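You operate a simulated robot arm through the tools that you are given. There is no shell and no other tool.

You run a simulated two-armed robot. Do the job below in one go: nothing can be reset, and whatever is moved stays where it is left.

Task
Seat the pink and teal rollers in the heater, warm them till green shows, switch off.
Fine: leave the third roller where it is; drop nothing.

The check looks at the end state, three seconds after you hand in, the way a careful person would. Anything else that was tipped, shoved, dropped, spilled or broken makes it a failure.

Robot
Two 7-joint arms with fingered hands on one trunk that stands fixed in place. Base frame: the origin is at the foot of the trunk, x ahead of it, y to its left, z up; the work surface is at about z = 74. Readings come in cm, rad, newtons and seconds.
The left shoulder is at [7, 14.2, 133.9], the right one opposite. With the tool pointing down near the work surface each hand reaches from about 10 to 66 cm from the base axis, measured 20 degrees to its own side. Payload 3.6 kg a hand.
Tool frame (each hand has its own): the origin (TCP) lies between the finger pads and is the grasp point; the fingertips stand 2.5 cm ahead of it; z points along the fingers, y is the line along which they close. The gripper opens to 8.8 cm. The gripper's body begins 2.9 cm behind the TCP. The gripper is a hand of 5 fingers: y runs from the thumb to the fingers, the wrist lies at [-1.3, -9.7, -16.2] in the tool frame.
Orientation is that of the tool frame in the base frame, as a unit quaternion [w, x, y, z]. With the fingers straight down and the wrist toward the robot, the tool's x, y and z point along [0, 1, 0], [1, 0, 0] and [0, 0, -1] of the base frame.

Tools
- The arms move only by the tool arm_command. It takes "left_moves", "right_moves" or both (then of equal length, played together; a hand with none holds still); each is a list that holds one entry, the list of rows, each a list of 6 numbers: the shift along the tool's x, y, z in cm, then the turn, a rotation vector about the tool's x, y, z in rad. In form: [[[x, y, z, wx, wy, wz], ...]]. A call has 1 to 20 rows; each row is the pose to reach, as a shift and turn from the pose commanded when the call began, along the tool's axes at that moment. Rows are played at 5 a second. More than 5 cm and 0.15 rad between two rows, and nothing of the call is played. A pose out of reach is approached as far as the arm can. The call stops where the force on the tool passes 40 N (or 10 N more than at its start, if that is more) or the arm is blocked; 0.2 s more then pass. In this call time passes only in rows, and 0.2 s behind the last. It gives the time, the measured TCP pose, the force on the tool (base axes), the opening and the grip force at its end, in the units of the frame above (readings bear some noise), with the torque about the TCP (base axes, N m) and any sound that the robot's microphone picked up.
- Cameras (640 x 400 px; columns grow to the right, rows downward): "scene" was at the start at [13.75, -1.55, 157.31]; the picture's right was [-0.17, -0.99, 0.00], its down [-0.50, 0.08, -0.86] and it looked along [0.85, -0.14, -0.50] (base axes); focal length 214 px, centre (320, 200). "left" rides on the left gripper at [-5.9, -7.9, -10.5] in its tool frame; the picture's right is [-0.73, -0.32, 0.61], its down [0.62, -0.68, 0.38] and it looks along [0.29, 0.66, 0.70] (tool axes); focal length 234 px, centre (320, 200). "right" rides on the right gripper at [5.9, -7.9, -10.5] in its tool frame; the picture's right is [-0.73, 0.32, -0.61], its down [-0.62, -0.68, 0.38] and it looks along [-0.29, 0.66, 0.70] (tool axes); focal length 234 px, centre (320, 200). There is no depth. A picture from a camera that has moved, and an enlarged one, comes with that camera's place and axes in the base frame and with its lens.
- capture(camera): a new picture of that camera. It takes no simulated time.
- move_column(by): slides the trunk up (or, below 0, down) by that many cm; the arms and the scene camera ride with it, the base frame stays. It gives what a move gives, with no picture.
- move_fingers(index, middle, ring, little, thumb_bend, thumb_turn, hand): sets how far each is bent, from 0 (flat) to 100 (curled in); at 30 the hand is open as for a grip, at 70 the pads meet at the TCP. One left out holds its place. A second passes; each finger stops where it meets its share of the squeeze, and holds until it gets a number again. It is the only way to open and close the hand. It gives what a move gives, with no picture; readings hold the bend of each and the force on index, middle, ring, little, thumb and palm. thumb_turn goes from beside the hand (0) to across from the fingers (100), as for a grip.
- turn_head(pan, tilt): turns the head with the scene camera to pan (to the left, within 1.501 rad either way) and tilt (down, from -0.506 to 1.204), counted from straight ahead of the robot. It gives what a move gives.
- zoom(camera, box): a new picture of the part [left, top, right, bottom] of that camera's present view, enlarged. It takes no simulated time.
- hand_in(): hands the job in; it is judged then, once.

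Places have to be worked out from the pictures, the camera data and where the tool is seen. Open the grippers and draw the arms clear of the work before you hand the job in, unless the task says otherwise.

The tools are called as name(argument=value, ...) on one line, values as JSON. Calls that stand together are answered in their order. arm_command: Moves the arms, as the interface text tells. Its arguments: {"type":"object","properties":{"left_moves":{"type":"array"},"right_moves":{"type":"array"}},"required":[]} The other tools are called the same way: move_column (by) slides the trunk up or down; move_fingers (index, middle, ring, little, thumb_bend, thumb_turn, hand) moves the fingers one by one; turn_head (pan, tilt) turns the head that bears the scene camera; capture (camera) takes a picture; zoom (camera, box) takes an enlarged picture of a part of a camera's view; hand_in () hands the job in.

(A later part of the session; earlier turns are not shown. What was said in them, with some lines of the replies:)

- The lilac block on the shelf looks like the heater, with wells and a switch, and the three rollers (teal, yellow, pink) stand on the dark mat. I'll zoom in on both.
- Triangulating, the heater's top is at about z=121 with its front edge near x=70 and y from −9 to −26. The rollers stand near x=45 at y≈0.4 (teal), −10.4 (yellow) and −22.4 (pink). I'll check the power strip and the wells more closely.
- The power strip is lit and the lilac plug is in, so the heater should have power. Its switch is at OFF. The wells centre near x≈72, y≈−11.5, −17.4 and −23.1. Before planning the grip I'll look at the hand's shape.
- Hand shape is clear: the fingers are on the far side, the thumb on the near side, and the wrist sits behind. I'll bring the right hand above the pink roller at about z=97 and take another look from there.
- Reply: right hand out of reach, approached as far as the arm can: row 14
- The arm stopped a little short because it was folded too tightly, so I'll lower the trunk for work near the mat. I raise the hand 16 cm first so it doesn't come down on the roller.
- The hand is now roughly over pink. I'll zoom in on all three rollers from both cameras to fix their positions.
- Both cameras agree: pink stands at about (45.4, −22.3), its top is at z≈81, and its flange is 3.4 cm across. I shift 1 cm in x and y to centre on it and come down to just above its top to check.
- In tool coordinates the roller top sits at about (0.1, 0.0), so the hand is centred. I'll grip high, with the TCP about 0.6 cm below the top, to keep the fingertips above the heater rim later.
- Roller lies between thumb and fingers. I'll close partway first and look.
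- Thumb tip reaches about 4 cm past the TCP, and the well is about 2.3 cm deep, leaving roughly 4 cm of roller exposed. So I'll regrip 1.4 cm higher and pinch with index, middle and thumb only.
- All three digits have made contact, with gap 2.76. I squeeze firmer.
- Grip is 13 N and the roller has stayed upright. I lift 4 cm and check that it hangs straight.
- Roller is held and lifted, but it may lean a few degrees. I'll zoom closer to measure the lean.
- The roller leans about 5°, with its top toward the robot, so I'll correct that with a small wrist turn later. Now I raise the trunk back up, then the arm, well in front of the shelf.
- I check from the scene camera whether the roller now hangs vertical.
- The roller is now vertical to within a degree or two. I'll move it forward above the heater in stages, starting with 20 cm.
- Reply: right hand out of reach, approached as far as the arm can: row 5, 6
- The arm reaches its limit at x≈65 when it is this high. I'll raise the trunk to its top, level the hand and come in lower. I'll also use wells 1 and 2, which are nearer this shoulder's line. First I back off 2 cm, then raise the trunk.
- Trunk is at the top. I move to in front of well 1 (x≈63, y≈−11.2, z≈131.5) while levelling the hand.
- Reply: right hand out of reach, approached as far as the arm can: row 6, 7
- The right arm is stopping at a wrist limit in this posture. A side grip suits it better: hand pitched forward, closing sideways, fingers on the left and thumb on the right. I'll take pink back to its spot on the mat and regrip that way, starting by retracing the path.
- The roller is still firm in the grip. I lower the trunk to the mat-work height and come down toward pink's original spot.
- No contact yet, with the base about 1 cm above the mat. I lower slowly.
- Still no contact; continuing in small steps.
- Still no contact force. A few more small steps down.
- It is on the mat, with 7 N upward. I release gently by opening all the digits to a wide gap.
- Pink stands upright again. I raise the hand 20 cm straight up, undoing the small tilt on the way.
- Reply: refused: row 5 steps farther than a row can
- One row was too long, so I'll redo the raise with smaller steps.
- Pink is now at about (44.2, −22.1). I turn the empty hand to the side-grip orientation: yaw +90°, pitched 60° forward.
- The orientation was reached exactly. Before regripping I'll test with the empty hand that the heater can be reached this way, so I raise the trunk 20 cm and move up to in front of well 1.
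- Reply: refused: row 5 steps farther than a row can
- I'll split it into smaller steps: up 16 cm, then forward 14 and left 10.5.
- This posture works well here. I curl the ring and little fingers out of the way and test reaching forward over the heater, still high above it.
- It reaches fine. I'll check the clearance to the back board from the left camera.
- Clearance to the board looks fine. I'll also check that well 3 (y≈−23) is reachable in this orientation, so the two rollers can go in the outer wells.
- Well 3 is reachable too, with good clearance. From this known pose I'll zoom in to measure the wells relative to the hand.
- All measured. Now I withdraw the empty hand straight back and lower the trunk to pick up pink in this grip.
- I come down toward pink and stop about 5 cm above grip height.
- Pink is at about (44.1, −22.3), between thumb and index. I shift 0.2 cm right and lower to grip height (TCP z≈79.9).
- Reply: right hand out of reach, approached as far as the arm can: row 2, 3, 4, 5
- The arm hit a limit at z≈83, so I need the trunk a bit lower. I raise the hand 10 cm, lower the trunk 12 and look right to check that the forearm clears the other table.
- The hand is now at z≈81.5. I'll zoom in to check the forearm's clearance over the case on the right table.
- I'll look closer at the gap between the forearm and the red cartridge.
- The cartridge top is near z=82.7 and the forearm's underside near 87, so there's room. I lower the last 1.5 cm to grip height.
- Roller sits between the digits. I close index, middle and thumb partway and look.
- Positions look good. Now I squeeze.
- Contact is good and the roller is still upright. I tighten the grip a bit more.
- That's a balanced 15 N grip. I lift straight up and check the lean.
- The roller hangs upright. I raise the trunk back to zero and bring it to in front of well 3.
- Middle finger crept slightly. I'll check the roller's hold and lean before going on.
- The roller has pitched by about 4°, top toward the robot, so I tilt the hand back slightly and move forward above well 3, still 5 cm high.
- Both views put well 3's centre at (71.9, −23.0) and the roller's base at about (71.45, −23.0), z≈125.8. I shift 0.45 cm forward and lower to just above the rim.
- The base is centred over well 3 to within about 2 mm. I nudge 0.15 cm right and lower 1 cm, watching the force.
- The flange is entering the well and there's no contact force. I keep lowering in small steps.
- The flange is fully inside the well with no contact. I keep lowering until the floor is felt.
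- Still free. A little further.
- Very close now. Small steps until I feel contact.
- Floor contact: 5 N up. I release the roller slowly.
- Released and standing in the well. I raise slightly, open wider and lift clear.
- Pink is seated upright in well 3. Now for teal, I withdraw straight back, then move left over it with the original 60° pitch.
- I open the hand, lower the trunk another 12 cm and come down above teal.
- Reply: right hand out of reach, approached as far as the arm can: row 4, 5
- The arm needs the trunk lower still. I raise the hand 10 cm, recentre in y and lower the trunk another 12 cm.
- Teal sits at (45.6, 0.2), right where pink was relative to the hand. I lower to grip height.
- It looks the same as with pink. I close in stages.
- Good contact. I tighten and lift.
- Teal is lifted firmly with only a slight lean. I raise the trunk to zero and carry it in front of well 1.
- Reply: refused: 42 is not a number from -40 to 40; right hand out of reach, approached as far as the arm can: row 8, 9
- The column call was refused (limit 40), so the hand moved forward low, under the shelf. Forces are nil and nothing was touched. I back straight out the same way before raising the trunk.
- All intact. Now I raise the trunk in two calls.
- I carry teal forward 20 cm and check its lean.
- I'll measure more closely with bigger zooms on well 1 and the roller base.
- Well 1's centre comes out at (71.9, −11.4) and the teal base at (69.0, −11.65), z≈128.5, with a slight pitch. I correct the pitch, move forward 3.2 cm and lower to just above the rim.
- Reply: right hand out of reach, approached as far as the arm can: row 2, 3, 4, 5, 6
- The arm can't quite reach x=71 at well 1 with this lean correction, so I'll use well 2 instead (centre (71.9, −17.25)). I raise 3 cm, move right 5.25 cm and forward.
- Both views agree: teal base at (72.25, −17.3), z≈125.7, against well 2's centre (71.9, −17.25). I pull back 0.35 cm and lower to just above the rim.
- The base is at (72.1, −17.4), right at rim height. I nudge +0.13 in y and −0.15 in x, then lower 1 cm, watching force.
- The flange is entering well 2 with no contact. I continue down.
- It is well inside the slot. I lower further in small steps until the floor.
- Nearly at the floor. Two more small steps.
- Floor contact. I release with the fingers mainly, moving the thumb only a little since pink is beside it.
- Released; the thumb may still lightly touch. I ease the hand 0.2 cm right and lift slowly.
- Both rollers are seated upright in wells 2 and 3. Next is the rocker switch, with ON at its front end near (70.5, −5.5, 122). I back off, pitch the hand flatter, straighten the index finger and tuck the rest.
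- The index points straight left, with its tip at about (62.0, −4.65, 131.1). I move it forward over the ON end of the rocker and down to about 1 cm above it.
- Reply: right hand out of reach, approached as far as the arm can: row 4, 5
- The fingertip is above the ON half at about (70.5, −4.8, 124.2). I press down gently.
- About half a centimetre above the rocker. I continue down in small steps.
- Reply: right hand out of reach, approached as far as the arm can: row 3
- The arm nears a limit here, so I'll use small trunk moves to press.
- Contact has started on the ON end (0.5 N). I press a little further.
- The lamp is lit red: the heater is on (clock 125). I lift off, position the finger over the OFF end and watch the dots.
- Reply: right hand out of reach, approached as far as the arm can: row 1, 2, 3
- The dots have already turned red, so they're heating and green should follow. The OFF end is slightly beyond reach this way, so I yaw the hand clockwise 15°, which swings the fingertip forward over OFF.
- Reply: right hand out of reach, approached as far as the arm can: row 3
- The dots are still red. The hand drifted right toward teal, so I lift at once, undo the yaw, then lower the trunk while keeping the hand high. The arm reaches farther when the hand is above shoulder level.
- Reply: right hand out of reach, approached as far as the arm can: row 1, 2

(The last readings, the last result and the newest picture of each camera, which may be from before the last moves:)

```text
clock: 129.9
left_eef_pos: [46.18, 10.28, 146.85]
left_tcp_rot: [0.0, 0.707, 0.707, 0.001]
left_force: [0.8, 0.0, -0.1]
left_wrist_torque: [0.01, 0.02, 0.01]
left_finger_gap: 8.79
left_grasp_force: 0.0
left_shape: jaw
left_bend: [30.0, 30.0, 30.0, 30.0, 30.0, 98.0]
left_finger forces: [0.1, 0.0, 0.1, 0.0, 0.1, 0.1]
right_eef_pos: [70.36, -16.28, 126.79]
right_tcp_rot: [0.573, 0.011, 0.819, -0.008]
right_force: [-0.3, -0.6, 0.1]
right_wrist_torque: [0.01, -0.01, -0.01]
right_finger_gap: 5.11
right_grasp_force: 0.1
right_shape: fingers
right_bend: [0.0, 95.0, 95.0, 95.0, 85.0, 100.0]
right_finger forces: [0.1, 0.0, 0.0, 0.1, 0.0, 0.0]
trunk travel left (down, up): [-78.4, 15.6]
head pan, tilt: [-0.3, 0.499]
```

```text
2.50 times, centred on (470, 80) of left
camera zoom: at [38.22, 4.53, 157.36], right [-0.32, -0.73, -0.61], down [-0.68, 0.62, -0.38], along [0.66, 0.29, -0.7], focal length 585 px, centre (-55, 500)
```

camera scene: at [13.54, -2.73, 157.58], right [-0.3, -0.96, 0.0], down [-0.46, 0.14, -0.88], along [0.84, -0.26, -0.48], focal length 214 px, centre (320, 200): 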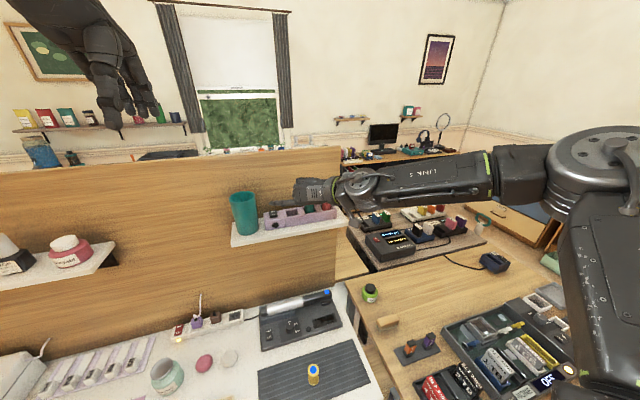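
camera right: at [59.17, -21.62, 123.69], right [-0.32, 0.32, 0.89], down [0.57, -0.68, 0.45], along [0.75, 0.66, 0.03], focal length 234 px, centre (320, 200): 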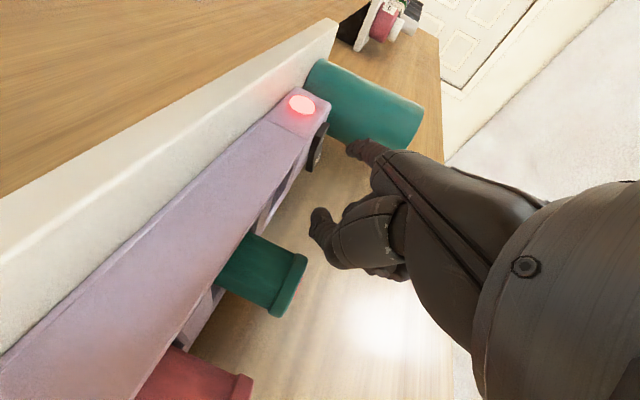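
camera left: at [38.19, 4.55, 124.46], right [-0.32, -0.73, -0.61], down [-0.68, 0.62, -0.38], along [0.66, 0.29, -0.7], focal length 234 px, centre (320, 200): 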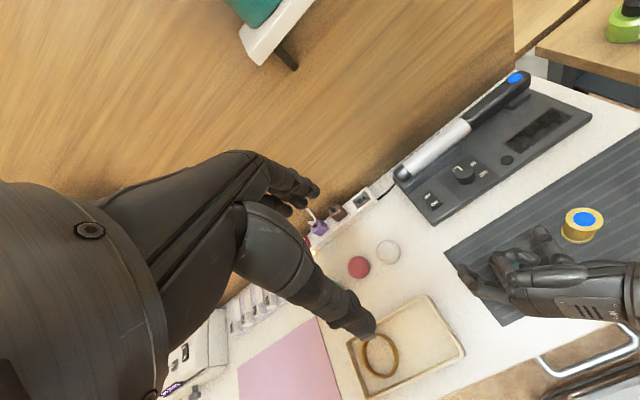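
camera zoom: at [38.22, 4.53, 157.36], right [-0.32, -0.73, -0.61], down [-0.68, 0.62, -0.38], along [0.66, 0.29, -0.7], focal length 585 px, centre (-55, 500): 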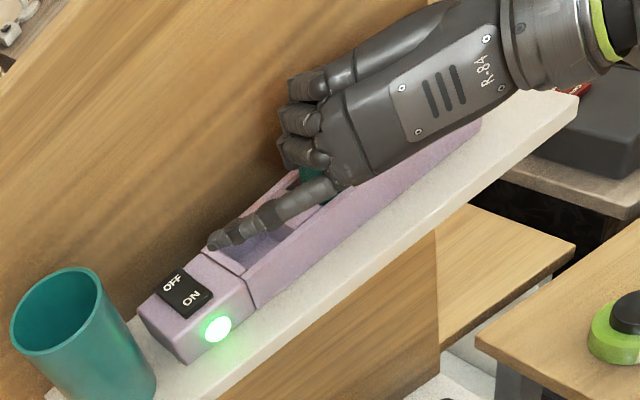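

The lamp has turned green and the dots are red-hot, so it's time to switch off. I raise 1 cm, then move left and forward over the OFF end.

arm_command(right_moves=[[[-0.94, 0, -0.34, 0, 0, 0], [-0.94, 1.8, -0.34, 0, 0, 0], [-0.94, 3.5, -0.34, 0, 0, 0], [-1.38, 3.5, 0.88, 0, 0, 0], [-1.83, 3.5, 2.1, 0, 0, 0], [-1.83, 3.5, 2.1, 0, 0, 0]]])

zoom(camera="scene", box=[240, 130, 340, 210])

zoom(camera="left", box=[380, 40, 540, 160])

zoom(camera="right", box=[180, 60, 420, 240])

```text
clock: 131.3
left_eef_pos: [46.0, 10.32, 146.84]
left_tcp_rot: [0.0, 0.707, 0.707, 0.0]
left_force: [-0.1, -0.8, 0.1]
left_wrist_torque: [0.04, 0.02, 0.02]
left_finger_gap: 8.79
left_grasp_force: 0.0
left_shape: jaw
left_bend: [30.0, 30.0, 30.0, 30.0, 30.0, 98.0]
left_finger forces: [0.0, 0.0, 0.1, 0.1, 0.0, 0.0]
right_eef_pos: [72.96, -12.83, 127.82]
right_tcp_rot: [0.573, 0.011, 0.82, -0.007]
right_force: [-0.1, 0.2, 0.3]
right_wrist_torque: [-0.02, 0.01, 0.0]
right_finger_gap: 5.09
right_grasp_force: 0.0
right_shape: fingers
right_bend: [0.0, 95.0, 95.0, 95.0, 85.0, 100.0]
right_finger forces: [0.0, 0.0, 0.0, 0.0, 0.0, 0.0]
trunk travel left (down, up): [-78.4, 15.6]
head pan, tilt: [-0.3, 0.499]
```

```text
5.00 times, centred on (290, 170) of scene
camera zoom: at [13.48, -2.67, 148.49], right [-0.3, -0.96, 0.0], down [-0.46, 0.14, -0.88], along [0.84, -0.26, -0.48], focal length 1072 px, centre (470, 350)
```

zoom: 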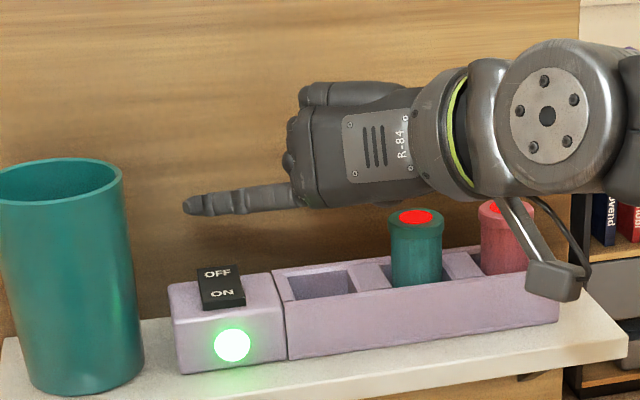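

```text
3.33 times, centred on (460, 100) of left
camera zoom: at [38.15, 4.61, 157.37], right [-0.32, -0.73, -0.61], down [-0.68, 0.62, -0.38], along [0.66, 0.29, -0.7], focal length 781 px, centre (-147, 533)
```

zoom: 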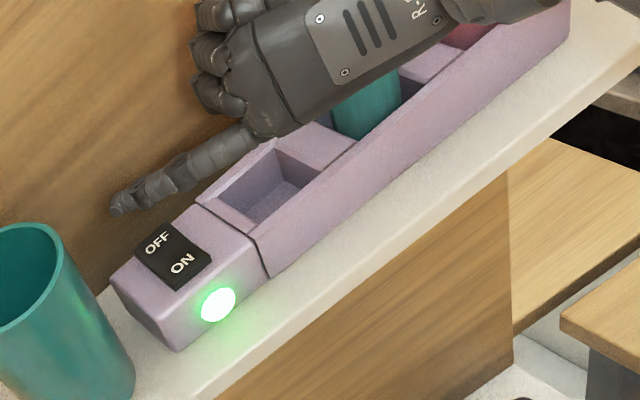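

```text
2.22 times, centred on (300, 150) of right
camera zoom: at [60.92, -20.31, 125.88], right [-0.31, 0.33, 0.89], down [0.56, -0.7, 0.45], along [0.77, 0.64, 0.03], focal length 520 px, centre (364, 311)
```

zoom: 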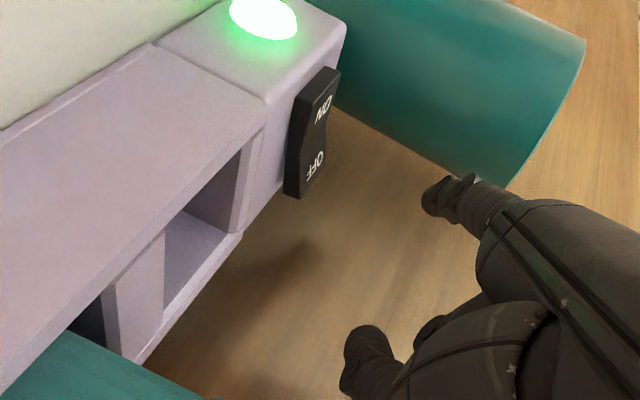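

The fingertip is now over the OFF end. Before pressing I check the clearance between the tucked thumb and teal.

capture(camera="right")

zoom(camera="right", box=[160, 140, 440, 360])

```text
taken
camera right: at [60.92, -20.31, 125.88], right [-0.31, 0.33, 0.89], down [0.56, -0.7, 0.45], along [0.77, 0.64, 0.03], focal length 234 px, centre (320, 200)
```

right: 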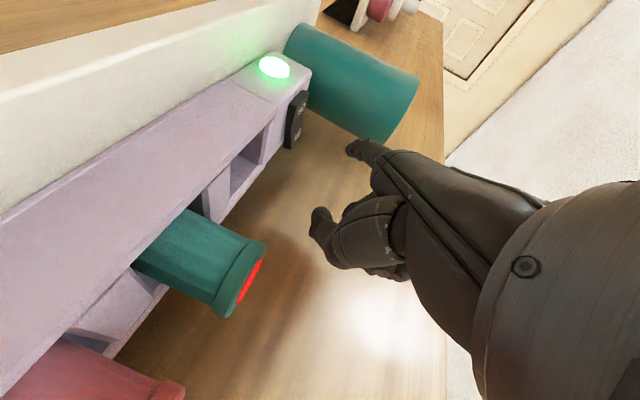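

```text
1.82 times, centred on (300, 250) of right
camera zoom: at [60.92, -20.31, 125.88], right [-0.31, 0.33, 0.89], down [0.56, -0.7, 0.45], along [0.77, 0.64, 0.03], focal length 426 px, centre (356, 109)
```

zoom: 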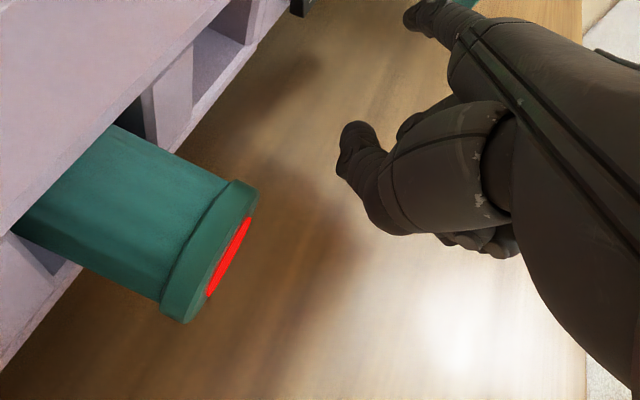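

To stay clear of teal I shift the hand 1 cm left and slightly back, then lower 2 cm and look again.

arm_command(right_moves=[[[0.1, 1.0, -0.28, 0, 0, 0], [0.95, 1.0, 0.03, 0, 0, 0], [1.98, 1.0, 0.4, 0, 0, 0], [1.98, 1.0, 0.4, 0, 0, 0]]])

capture(camera="right")

zoom(camera="scene", box=[240, 130, 340, 210])

zoom(camera="right", box=[160, 80, 440, 300])

zoom(camera="left", box=[380, 40, 540, 160])

```text
clock: 132.3
left_eef_pos: [46.15, 10.28, 146.82]
left_tcp_rot: [0.001, 0.707, 0.708, 0.0]
left_force: [-0.1, -0.2, 0.2]
left_wrist_torque: [-0.01, 0.0, -0.01]
left_finger_gap: 8.76
left_grasp_force: 0.1
left_shape: jaw
left_bend: [30.0, 30.0, 30.0, 30.0, 30.0, 98.0]
left_finger forces: [0.0, 0.0, 0.0, 0.0, 0.0, 0.0]
right_eef_pos: [72.72, -11.9, 125.74]
right_tcp_rot: [0.572, 0.011, 0.82, -0.007]
right_force: [0.3, 0.3, 0.7]
right_wrist_torque: [-0.04, 0.02, 0.01]
right_finger_gap: 5.12
right_grasp_force: 0.1
right_shape: fingers
right_bend: [0.0, 95.0, 95.0, 95.0, 85.0, 100.0]
right_finger forces: [0.1, 0.1, 0.0, 0.1, 0.0, 0.0]
trunk travel left (down, up): [-78.4, 15.6]
head pan, tilt: [-0.3, 0.499]
```

```text
taken
camera right: at [60.67, -19.36, 123.85], right [-0.31, 0.33, 0.89], down [0.56, -0.7, 0.45], along [0.77, 0.64, 0.03], focal length 234 px, centre (320, 200)
```

right: 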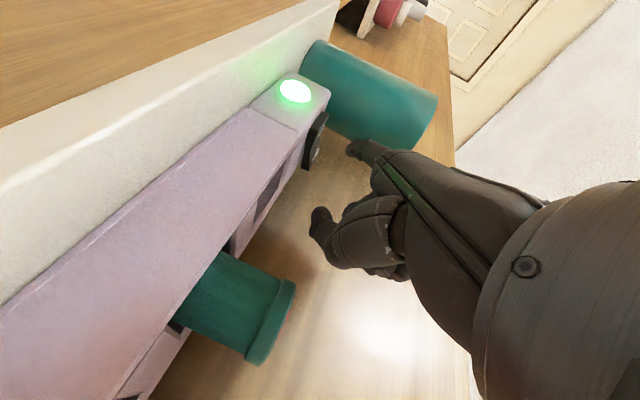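

```text
5.00 times, centred on (290, 170) of scene
camera zoom: at [13.55, -2.7, 148.48], right [-0.3, -0.96, 0.0], down [-0.46, 0.14, -0.88], along [0.84, -0.26, -0.48], focal length 1072 px, centre (470, 350)
```

zoom: 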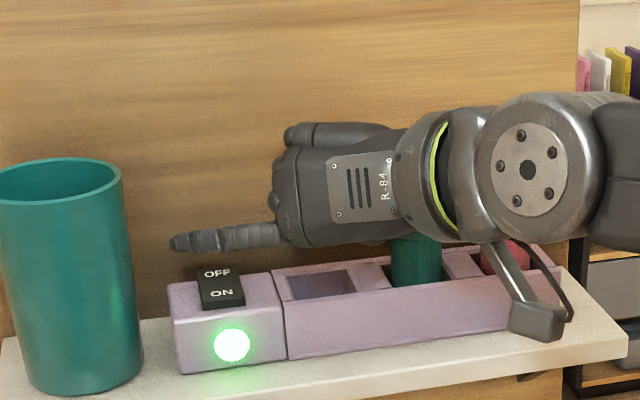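

```text
1.82 times, centred on (300, 190) of right
camera zoom: at [60.67, -19.36, 123.85], right [-0.31, 0.33, 0.89], down [0.56, -0.7, 0.45], along [0.77, 0.64, 0.03], focal length 426 px, centre (356, 218)
```

zoom: 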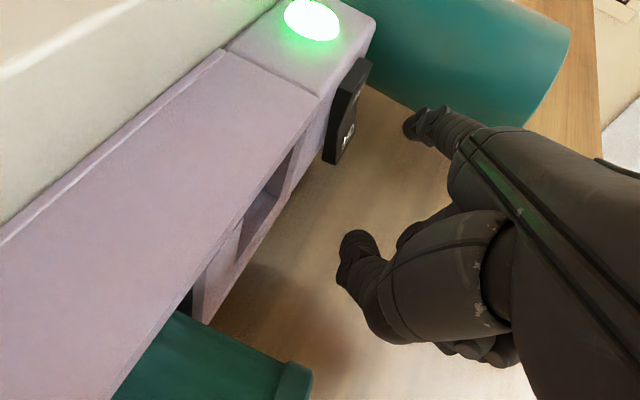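

```text
3.33 times, centred on (460, 100) of left
camera zoom: at [38.23, 4.58, 157.35], right [-0.32, -0.73, -0.61], down [-0.68, 0.62, -0.38], along [0.66, 0.29, -0.7], focal length 781 px, centre (-147, 533)
```

zoom: 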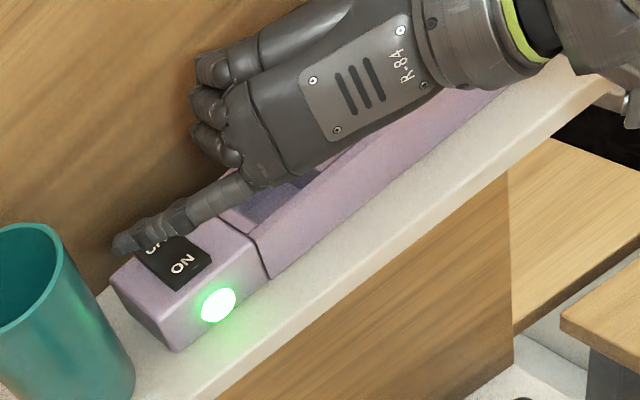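

The index runs diagonally, so its tip isn't far enough forward. Bending it slightly will swing the tip forward over OFF while the hand stays clear of teal.

move_fingers(hand="right", index=14)

zoom(camera="scene", box=[250, 150, 314, 200])

zoom(camera="left", box=[390, 70, 490, 140])

zoom(camera="right", box=[160, 80, 440, 300])

```text
clock: 133.3
left_eef_pos: [46.15, 10.27, 146.8]
left_tcp_rot: [0.0, 0.707, 0.707, 0.0]
left_force: [1.6, 0.0, 0.5]
left_wrist_torque: [-0.02, -0.04, -0.03]
left_finger_gap: 8.74
left_grasp_force: 0.1
left_shape: jaw
left_bend: [30.0, 30.0, 30.0, 30.0, 30.0, 98.0]
left_finger forces: [0.0, 0.1, 0.0, 0.1, 0.0, 0.0]
right_eef_pos: [72.66, -11.84, 125.81]
right_tcp_rot: [0.573, 0.01, 0.82, -0.008]
right_force: [0.7, 0.7, -0.3]
right_wrist_torque: [0.02, -0.03, 0.03]
right_finger_gap: 3.71
right_grasp_force: 0.1
right_shape: fingers
right_bend: [14.0, 95.0, 95.0, 95.0, 85.0, 100.0]
right_finger forces: [0.0, 0.0, 0.0, 0.1, 0.1, 0.1]
trunk travel left (down, up): [-78.4, 15.6]
head pan, tilt: [-0.3, 0.499]
```

```text
8.00 times, centred on (282, 175) of scene
camera zoom: at [13.55, -2.74, 148.48], right [-0.3, -0.96, 0.0], down [-0.46, 0.14, -0.88], along [0.84, -0.26, -0.48], focal length 1716 px, centre (624, 400)
```

zoom: 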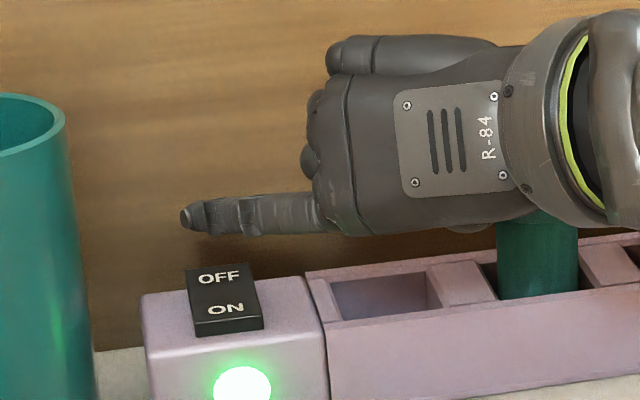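

```text
5.71 times, centred on (440, 105) of left
camera zoom: at [38.23, 4.54, 157.35], right [-0.32, -0.73, -0.61], down [-0.68, 0.62, -0.38], along [0.66, 0.29, -0.7], focal length 1338 px, centre (-366, 743)
```

zoom: 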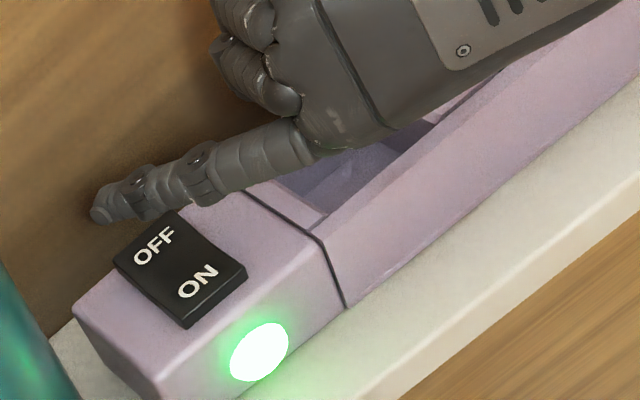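

```text
1.82 times, centred on (300, 190) of right
camera zoom: at [60.67, -19.39, 123.85], right [-0.31, 0.33, 0.89], down [0.56, -0.7, 0.45], along [0.77, 0.64, 0.03], focal length 426 px, centre (356, 218)
```

zoom: 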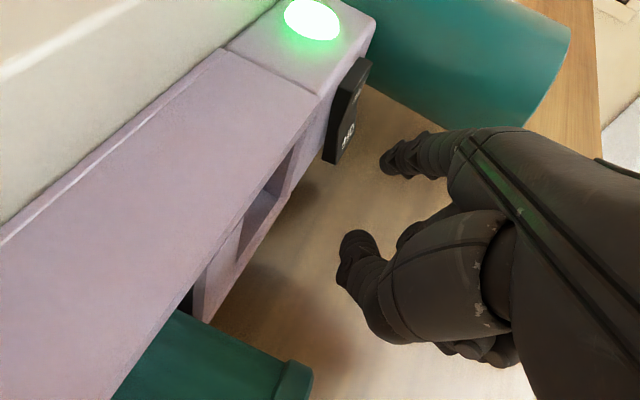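

The tip is at (73.6, −4.6, 124.5) and OFF spans y −4.4…−6.7. I shift 0.4 right and 0.2 forward and lower 0.8 cm.

arm_command(right_moves=[[[-0.07, -0.4, 0.19, 0, 0, 0], [0.3, -0.4, 0.32, 0, 0, 0], [0.68, -0.4, 0.46, 0, 0, 0]]])

zoom(camera="scene", box=[250, 150, 314, 200])

zoom(camera="right", box=[160, 80, 440, 300])

zoom(camera="left", box=[390, 70, 490, 140])

```text
clock: 134.1
left_eef_pos: [46.12, 10.36, 146.82]
left_tcp_rot: [0.0, 0.708, 0.706, 0.0]
left_force: [-0.1, -0.3, 0.0]
left_wrist_torque: [0.0, 0.03, -0.04]
left_finger_gap: 8.76
left_grasp_force: 0.0
left_shape: jaw
left_bend: [30.0, 30.0, 30.0, 30.0, 30.0, 98.0]
left_finger forces: [0.0, 0.0, 0.0, 0.0, 0.0, 0.1]
right_eef_pos: [72.83, -12.21, 124.89]
right_tcp_rot: [0.573, 0.011, 0.819, -0.006]
right_force: [0.1, 0.6, -0.1]
right_wrist_torque: [0.0, 0.01, 0.01]
right_finger_gap: 3.74
right_grasp_force: 0.1
right_shape: fingers
right_bend: [14.0, 95.0, 95.0, 95.0, 85.0, 100.0]
right_finger forces: [0.0, 0.1, 0.1, 0.1, 0.0, 0.0]
trunk travel left (down, up): [-78.4, 15.6]
head pan, tilt: [-0.3, 0.499]
```

```text
8.00 times, centred on (282, 175) of scene
camera zoom: at [13.55, -2.72, 148.48], right [-0.3, -0.96, 0.0], down [-0.46, 0.14, -0.88], along [0.84, -0.26, -0.48], focal length 1716 px, centre (624, 400)
```

zoom: 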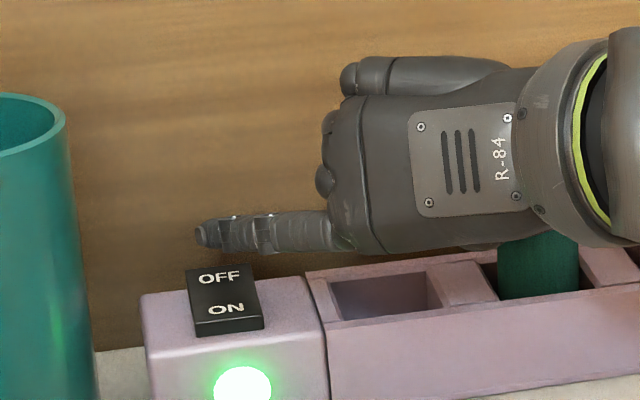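

```text
1.82 times, centred on (300, 190) of right
camera zoom: at [60.85, -19.82, 123.04], right [-0.31, 0.33, 0.89], down [0.56, -0.7, 0.45], along [0.77, 0.64, 0.03], focal length 426 px, centre (356, 218)
```

zoom: 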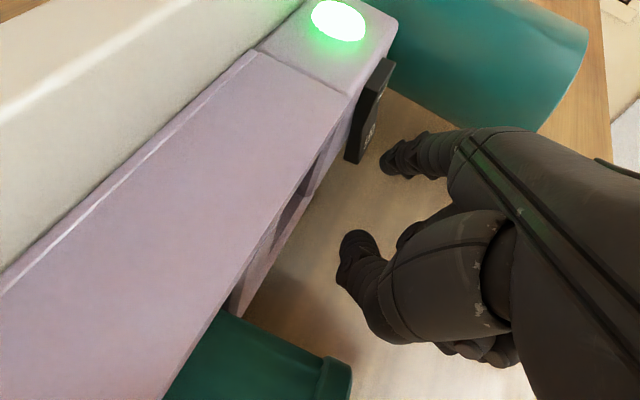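

```text
5.71 times, centred on (440, 105) of left
camera zoom: at [38.23, 4.56, 157.35], right [-0.32, -0.73, -0.61], down [-0.68, 0.62, -0.38], along [0.66, 0.29, -0.7], focal length 1338 px, centre (-366, 743)
```

zoom: 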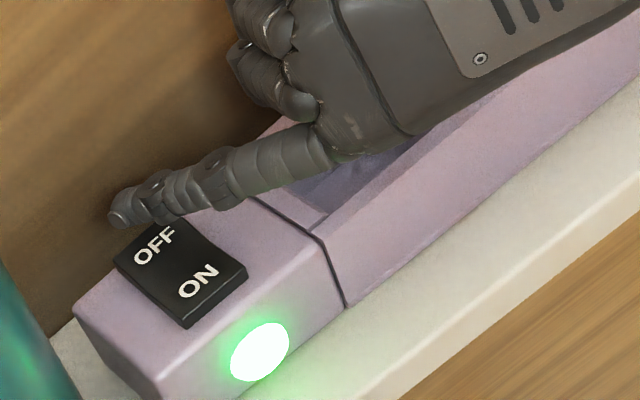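

It's well over the OFF half. I lower further and press.

arm_command(right_moves=[[[0.3, 0, -0.05, 0, 0, 0], [0.55, 0, 0.0, 0, 0, 0], [0.73, 0, 0.06, 0, 0, 0]]])

zoom(camera="right", box=[160, 80, 440, 300])

zoom(camera="left", box=[390, 70, 490, 140])

```text
clock: 134.9
left_eef_pos: [46.17, 10.28, 146.77]
left_tcp_rot: [0.0, 0.707, 0.707, -0.001]
left_force: [-0.1, 0.6, 0.0]
left_wrist_torque: [-0.01, -0.03, 0.0]
left_finger_gap: 8.77
left_grasp_force: 0.0
left_shape: jaw
left_bend: [30.0, 30.0, 30.0, 30.0, 30.0, 98.0]
left_finger forces: [0.0, 0.0, 0.0, 0.0, 0.0, 0.0]
right_eef_pos: [72.74, -12.26, 124.22]
right_tcp_rot: [0.573, 0.01, 0.819, -0.007]
right_force: [0.3, -0.4, 0.3]
right_wrist_torque: [0.03, 0.03, -0.01]
right_finger_gap: 3.72
right_grasp_force: 0.1
right_shape: fingers
right_bend: [14.0, 95.0, 95.0, 95.0, 85.0, 100.0]
right_finger forces: [0.1, 0.1, 0.0, 0.0, 0.1, 0.0]
trunk travel left (down, up): [-78.4, 15.6]
head pan, tilt: [-0.3, 0.499]
```

```text
1.82 times, centred on (300, 190) of right
camera zoom: at [60.68, -19.79, 122.33], right [-0.31, 0.33, 0.89], down [0.56, -0.7, 0.45], along [0.77, 0.64, 0.03], focal length 426 px, centre (356, 218)
```

zoom: 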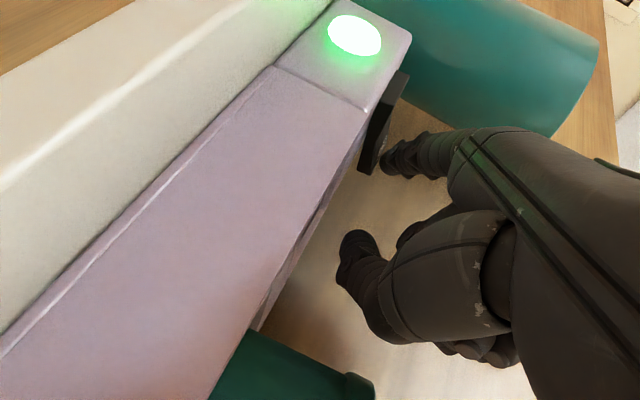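

```text
5.71 times, centred on (440, 105) of left
camera zoom: at [38.23, 4.55, 157.35], right [-0.32, -0.73, -0.61], down [-0.68, 0.62, -0.38], along [0.66, 0.29, -0.7], focal length 1338 px, centre (-366, 743)
```

zoom: 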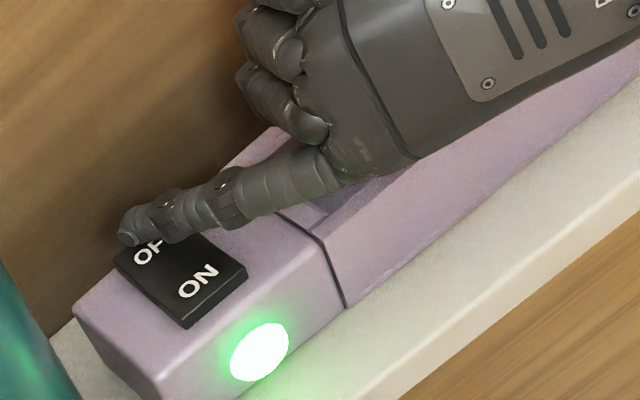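

Finger is right at the OFF end. Pressing.

arm_command(right_moves=[[[0.28, 0, 0.1, 0, 0, 0], [0.56, 0, 0.2, 0, 0, 0], [0.75, 0, 0.27, 0, 0, 0]]])

zoom(camera="right", box=[160, 80, 440, 300])

zoom(camera="left", box=[390, 70, 490, 140])

```text
clock: 135.7
left_eef_pos: [46.1, 10.33, 146.88]
left_tcp_rot: [0.001, 0.707, 0.707, 0.0]
left_force: [0.4, 0.1, 0.3]
left_wrist_torque: [-0.03, -0.02, 0.04]
left_finger_gap: 8.77
left_grasp_force: 0.0
left_shape: jaw
left_bend: [30.0, 30.0, 30.0, 30.0, 30.0, 98.0]
left_finger forces: [0.0, 0.0, 0.0, 0.0, 0.0, 0.0]
right_eef_pos: [72.58, -12.23, 123.44]
right_tcp_rot: [0.573, 0.011, 0.819, -0.007]
right_force: [0.7, 0.1, 2.3]
right_wrist_torque: [0.12, -0.05, -0.06]
right_finger_gap: 3.75
right_grasp_force: 0.7
right_shape: fingers
right_bend: [14.0, 95.0, 95.0, 95.0, 85.0, 100.0]
right_finger forces: [2.1, 0.1, 0.1, 0.0, 0.0, 0.1]
trunk travel left (down, up): [-78.4, 15.6]
head pan, tilt: [-0.3, 0.499]
```

```text
1.82 times, centred on (300, 190) of right
camera zoom: at [60.6, -19.82, 121.58], right [-0.31, 0.33, 0.89], down [0.56, -0.7, 0.45], along [0.77, 0.64, 0.03], focal length 426 px, centre (356, 218)
```

zoom: 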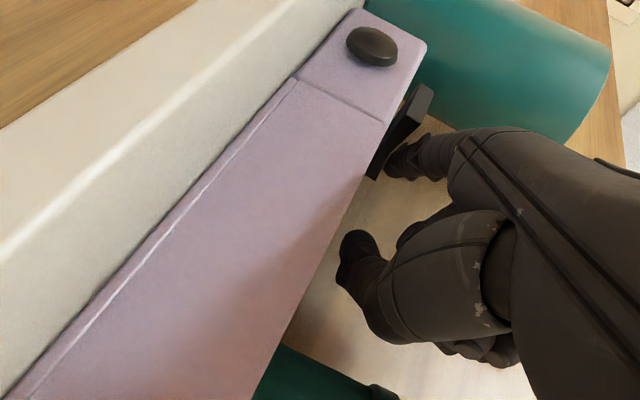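

```text
5.71 times, centred on (440, 105) of left
camera zoom: at [38.16, 4.55, 157.37], right [-0.32, -0.73, -0.61], down [-0.68, 0.62, -0.38], along [0.66, 0.29, -0.7], focal length 1338 px, centre (-366, 743)
```

zoom: 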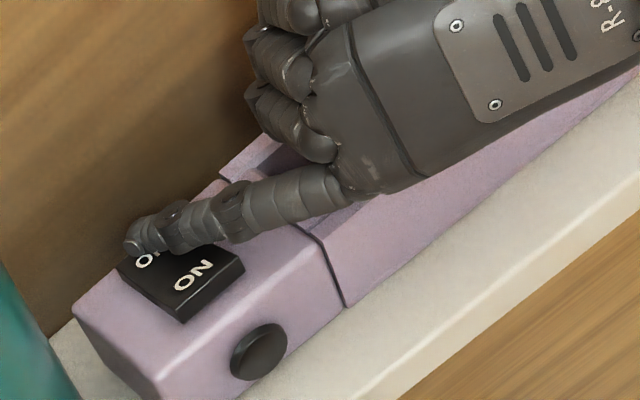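

The lamp is off and the switch sits at OFF. I lift straight up and check the rollers.

arm_command(right_moves=[[[-0.94, 0, -0.34, 0, 0, 0], [-2.82, 0, -1.03, 0, 0, 0], [-5.64, 0, -2.05, 0, 0, 0], [-8.46, 0, -3.08, 0, 0, 0], [-8.46, 0, -3.08, 0, 0, 0]]])

zoom(camera="scene", box=[240, 110, 360, 210])

zoom(camera="left", box=[380, 20, 560, 160])

```text
clock: 136.9
left_eef_pos: [46.07, 10.33, 146.81]
left_tcp_rot: [0.0, 0.707, 0.707, 0.0]
left_force: [0.7, -0.5, 0.4]
left_wrist_torque: [-0.02, 0.0, -0.03]
left_finger_gap: 8.76
left_grasp_force: 0.2
left_shape: jaw
left_bend: [30.0, 30.0, 30.0, 30.0, 30.0, 98.0]
left_finger forces: [0.0, 0.1, 0.0, 0.0, 0.0, 0.0]
right_eef_pos: [72.73, -12.39, 132.46]
right_tcp_rot: [0.573, 0.011, 0.82, -0.007]
right_force: [0.2, 0.3, -0.2]
right_wrist_torque: [0.01, 0.03, -0.01]
right_finger_gap: 3.7
right_grasp_force: 0.0
right_shape: fingers
right_bend: [14.0, 95.0, 95.0, 95.0, 85.0, 100.0]
right_finger forces: [0.0, 0.0, 0.1, 0.0, 0.0, 0.0]
trunk travel left (down, up): [-78.4, 15.6]
head pan, tilt: [-0.3, 0.499]
```

```text
4.00 times, centred on (300, 160) of scene
camera zoom: at [13.56, -2.74, 148.48], right [-0.3, -0.96, 0.0], down [-0.46, 0.14, -0.88], along [0.84, -0.26, -0.48], focal length 858 px, centre (400, 360)
```

zoom: 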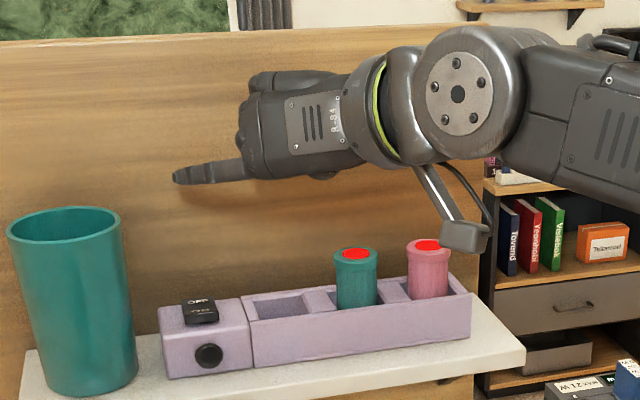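

```text
2.86 times, centred on (470, 90) of left
camera zoom: at [38.23, 4.54, 157.35], right [-0.32, -0.73, -0.61], down [-0.68, 0.62, -0.38], along [0.66, 0.29, -0.7], focal length 669 px, centre (-109, 514)
```

zoom: 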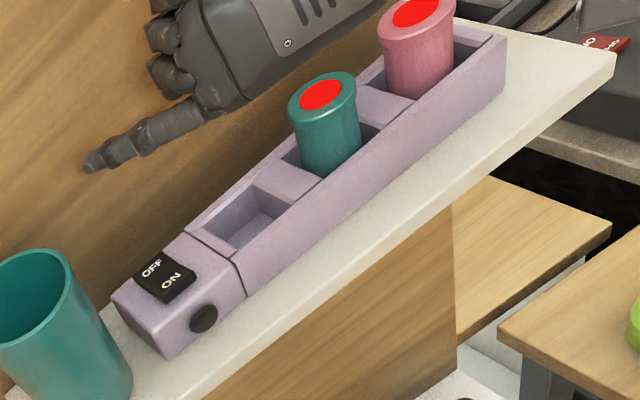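

Heater off, both rollers seated and upright, yellow left alone. I withdraw the arm straight back and open the hand.

arm_command(right_moves=[[[1.48, 0, -4.07, 0, 0, 0], [2.96, 0, -8.14, 0, 0, 0], [4.45, 0, -12.2, 0, 0, 0], [5.93, 0, -16.3, 0, 0, 0], [7.4, -1, -20.3, 0, 0, 0], [8.9, -3, -23.7, 0, 0, 0], [8.9, -6, -23.7, 0, 0, 0]]])

move_fingers(hand="right", index=30, middle=30, ring=30, little=30, thumb_bend=30, thumb_turn=98)

turn_head(pan=-0.169, tilt=0.53)

capture(camera="scene")

capture(camera="left")

```text
clock: 138.5
left_eef_pos: [46.28, 10.27, 146.88]
left_tcp_rot: [0.0, 0.706, 0.708, 0.0]
left_force: [-0.1, 0.2, 0.1]
left_wrist_torque: [-0.01, 0.02, 0.02]
left_finger_gap: 8.79
left_grasp_force: 0.1
left_shape: jaw
left_bend: [30.0, 30.0, 30.0, 30.0, 30.0, 98.0]
left_finger forces: [0.0, 0.0, 0.1, 0.1, 0.0, 0.1]
right_eef_pos: [46.99, -17.62, 132.16]
right_tcp_rot: [0.573, 0.011, 0.82, -0.006]
right_force: [-0.1, -0.1, -0.4]
right_wrist_torque: [0.02, 0.01, 0.04]
right_finger_gap: 3.71
right_grasp_force: 0.1
right_shape: fingers
right_bend: [14.0, 95.0, 95.0, 95.0, 85.0, 100.0]
right_finger forces: [0.0, 0.0, 0.0, 0.0, 0.0, 0.1]
trunk travel left (down, up): [-78.4, 15.6]
head pan, tilt: [-0.3, 0.499]
```

```text
clock: 139.5
left_eef_pos: [46.12, 10.29, 146.94]
left_tcp_rot: [0.0, 0.708, 0.707, 0.001]
left_force: [-0.1, 0.1, 0.4]
left_wrist_torque: [0.02, 0.0, 0.03]
left_finger_gap: 8.74
left_grasp_force: 0.0
left_shape: jaw
left_bend: [30.0, 30.0, 30.0, 30.0, 30.0, 98.0]
left_finger forces: [0.1, 0.0, 0.1, 0.1, 0.0, 0.0]
right_eef_pos: [47.14, -17.49, 132.14]
right_tcp_rot: [0.572, 0.011, 0.82, -0.007]
right_force: [-0.6, 0.1, -0.8]
right_wrist_torque: [-0.03, 0.02, 0.0]
right_finger_gap: 8.51
right_grasp_force: 0.0
right_shape: fingers
right_bend: [30.0, 30.0, 30.0, 30.0, 30.0, 96.0]
right_finger forces: [0.0, 0.0, 0.0, 0.0, 0.1, 0.0]
trunk travel left (down, up): [-78.4, 15.6]
head pan, tilt: [-0.3, 0.499]
```

```text
clock: 140.2
left_eef_pos: [46.06, 10.34, 146.84]
left_tcp_rot: [0.001, 0.707, 0.707, 0.001]
left_force: [-0.6, 0.2, -1.6]
left_wrist_torque: [-0.02, 0.0, 0.04]
left_finger_gap: 8.77
left_grasp_force: 0.1
left_shape: jaw
left_bend: [30.0, 30.0, 30.0, 30.0, 30.0, 98.0]
left_finger forces: [0.0, 0.1, 0.0, 0.1, 0.0, 0.0]
right_eef_pos: [47.19, -17.68, 132.14]
right_tcp_rot: [0.573, 0.011, 0.82, -0.008]
right_force: [0.1, 0.0, 1.0]
right_wrist_torque: [0.01, 0.02, -0.03]
right_finger_gap: 8.49
right_grasp_force: 0.1
right_shape: fingers
right_bend: [30.0, 30.0, 30.0, 30.0, 30.0, 96.0]
right_finger forces: [0.1, 0.0, 0.1, 0.0, 0.0, 0.0]
trunk travel left (down, up): [-78.4, 15.6]
head pan, tilt: [-0.169, 0.531]
```

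```text
taken
camera scene: at [13.74, -1.57, 148.2], right [-0.17, -0.99, 0.0], down [-0.5, 0.09, -0.86], along [0.85, -0.15, -0.51], focal length 214 px, centre (320, 200)
```

scene: 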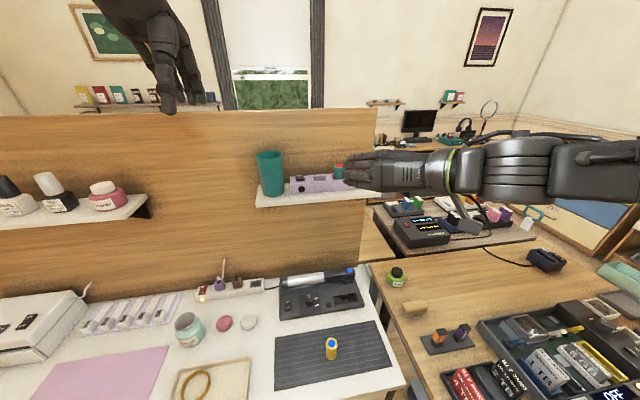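

```text
taken
camera left: at [38.21, 4.54, 157.36], right [-0.32, -0.73, -0.61], down [-0.68, 0.62, -0.38], along [0.66, 0.29, -0.7], focal length 234 px, centre (320, 200)
```

left: 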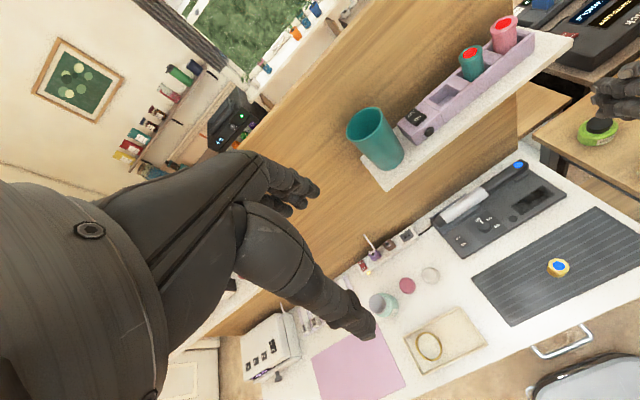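

All clear. One last close look at the heater and the mat before handing in.

zoom(camera="left", box=[380, 0, 560, 160])

zoom(camera="scene", box=[180, 240, 420, 400])

```text
2.50 times, centred on (470, 80) of left
camera zoom: at [38.21, 4.54, 157.36], right [-0.32, -0.73, -0.61], down [-0.68, 0.62, -0.38], along [0.66, 0.29, -0.7], focal length 585 px, centre (-55, 500)
```

zoom: 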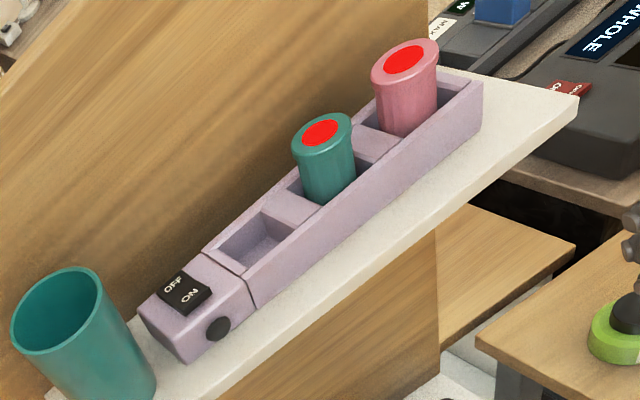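

```text
2.50 times, centred on (300, 320) of scene
camera zoom: at [13.74, -1.57, 148.2], right [-0.17, -0.99, 0.0], down [-0.5, 0.09, -0.86], along [0.85, -0.15, -0.51], focal length 536 px, centre (370, -100)
```

zoom: 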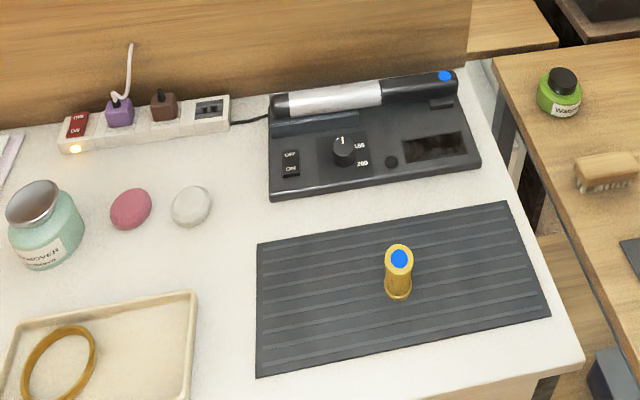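

The final check is good: pink and teal are seated and warmed, the heater is off, the yellow roller stands where it was, and both hands are open and clear. I'm handing in.

hand_in()

```text
The job is handed in.
```

The pink and teal rollers are seated upright in the heater and warmed, and the heater is switched off. I've handed the job in.

- **Placement:** pink is in the far-right well and teal is in the middle one.
- **Warming:** I switched the heater on, and its lamp went from red to green after about three seconds. I took that green lamp as the "green shows" signal. The dots on the rollers went from blue to red and never showed green themselves.
- **Switching off:** the heater stayed on about seven seconds after the lamp went green, while I moved the hand to reach OFF. The lamp is now dark and the switch sits at OFF.
- **Everything else:** the yellow roller is still in its place on the mat. Nothing was dropped or tipped.
- **Regrip:** I set pink back on the mat once to change my grip before placing it.
- **Near miss:** a refused trunk move sent the right hand under the shelf while it held teal. The force readings stayed near zero and I saw nothing out of place afterwards.

Both hands are open. The left arm stayed clear throughout, and the right is drawn back from the shelf.
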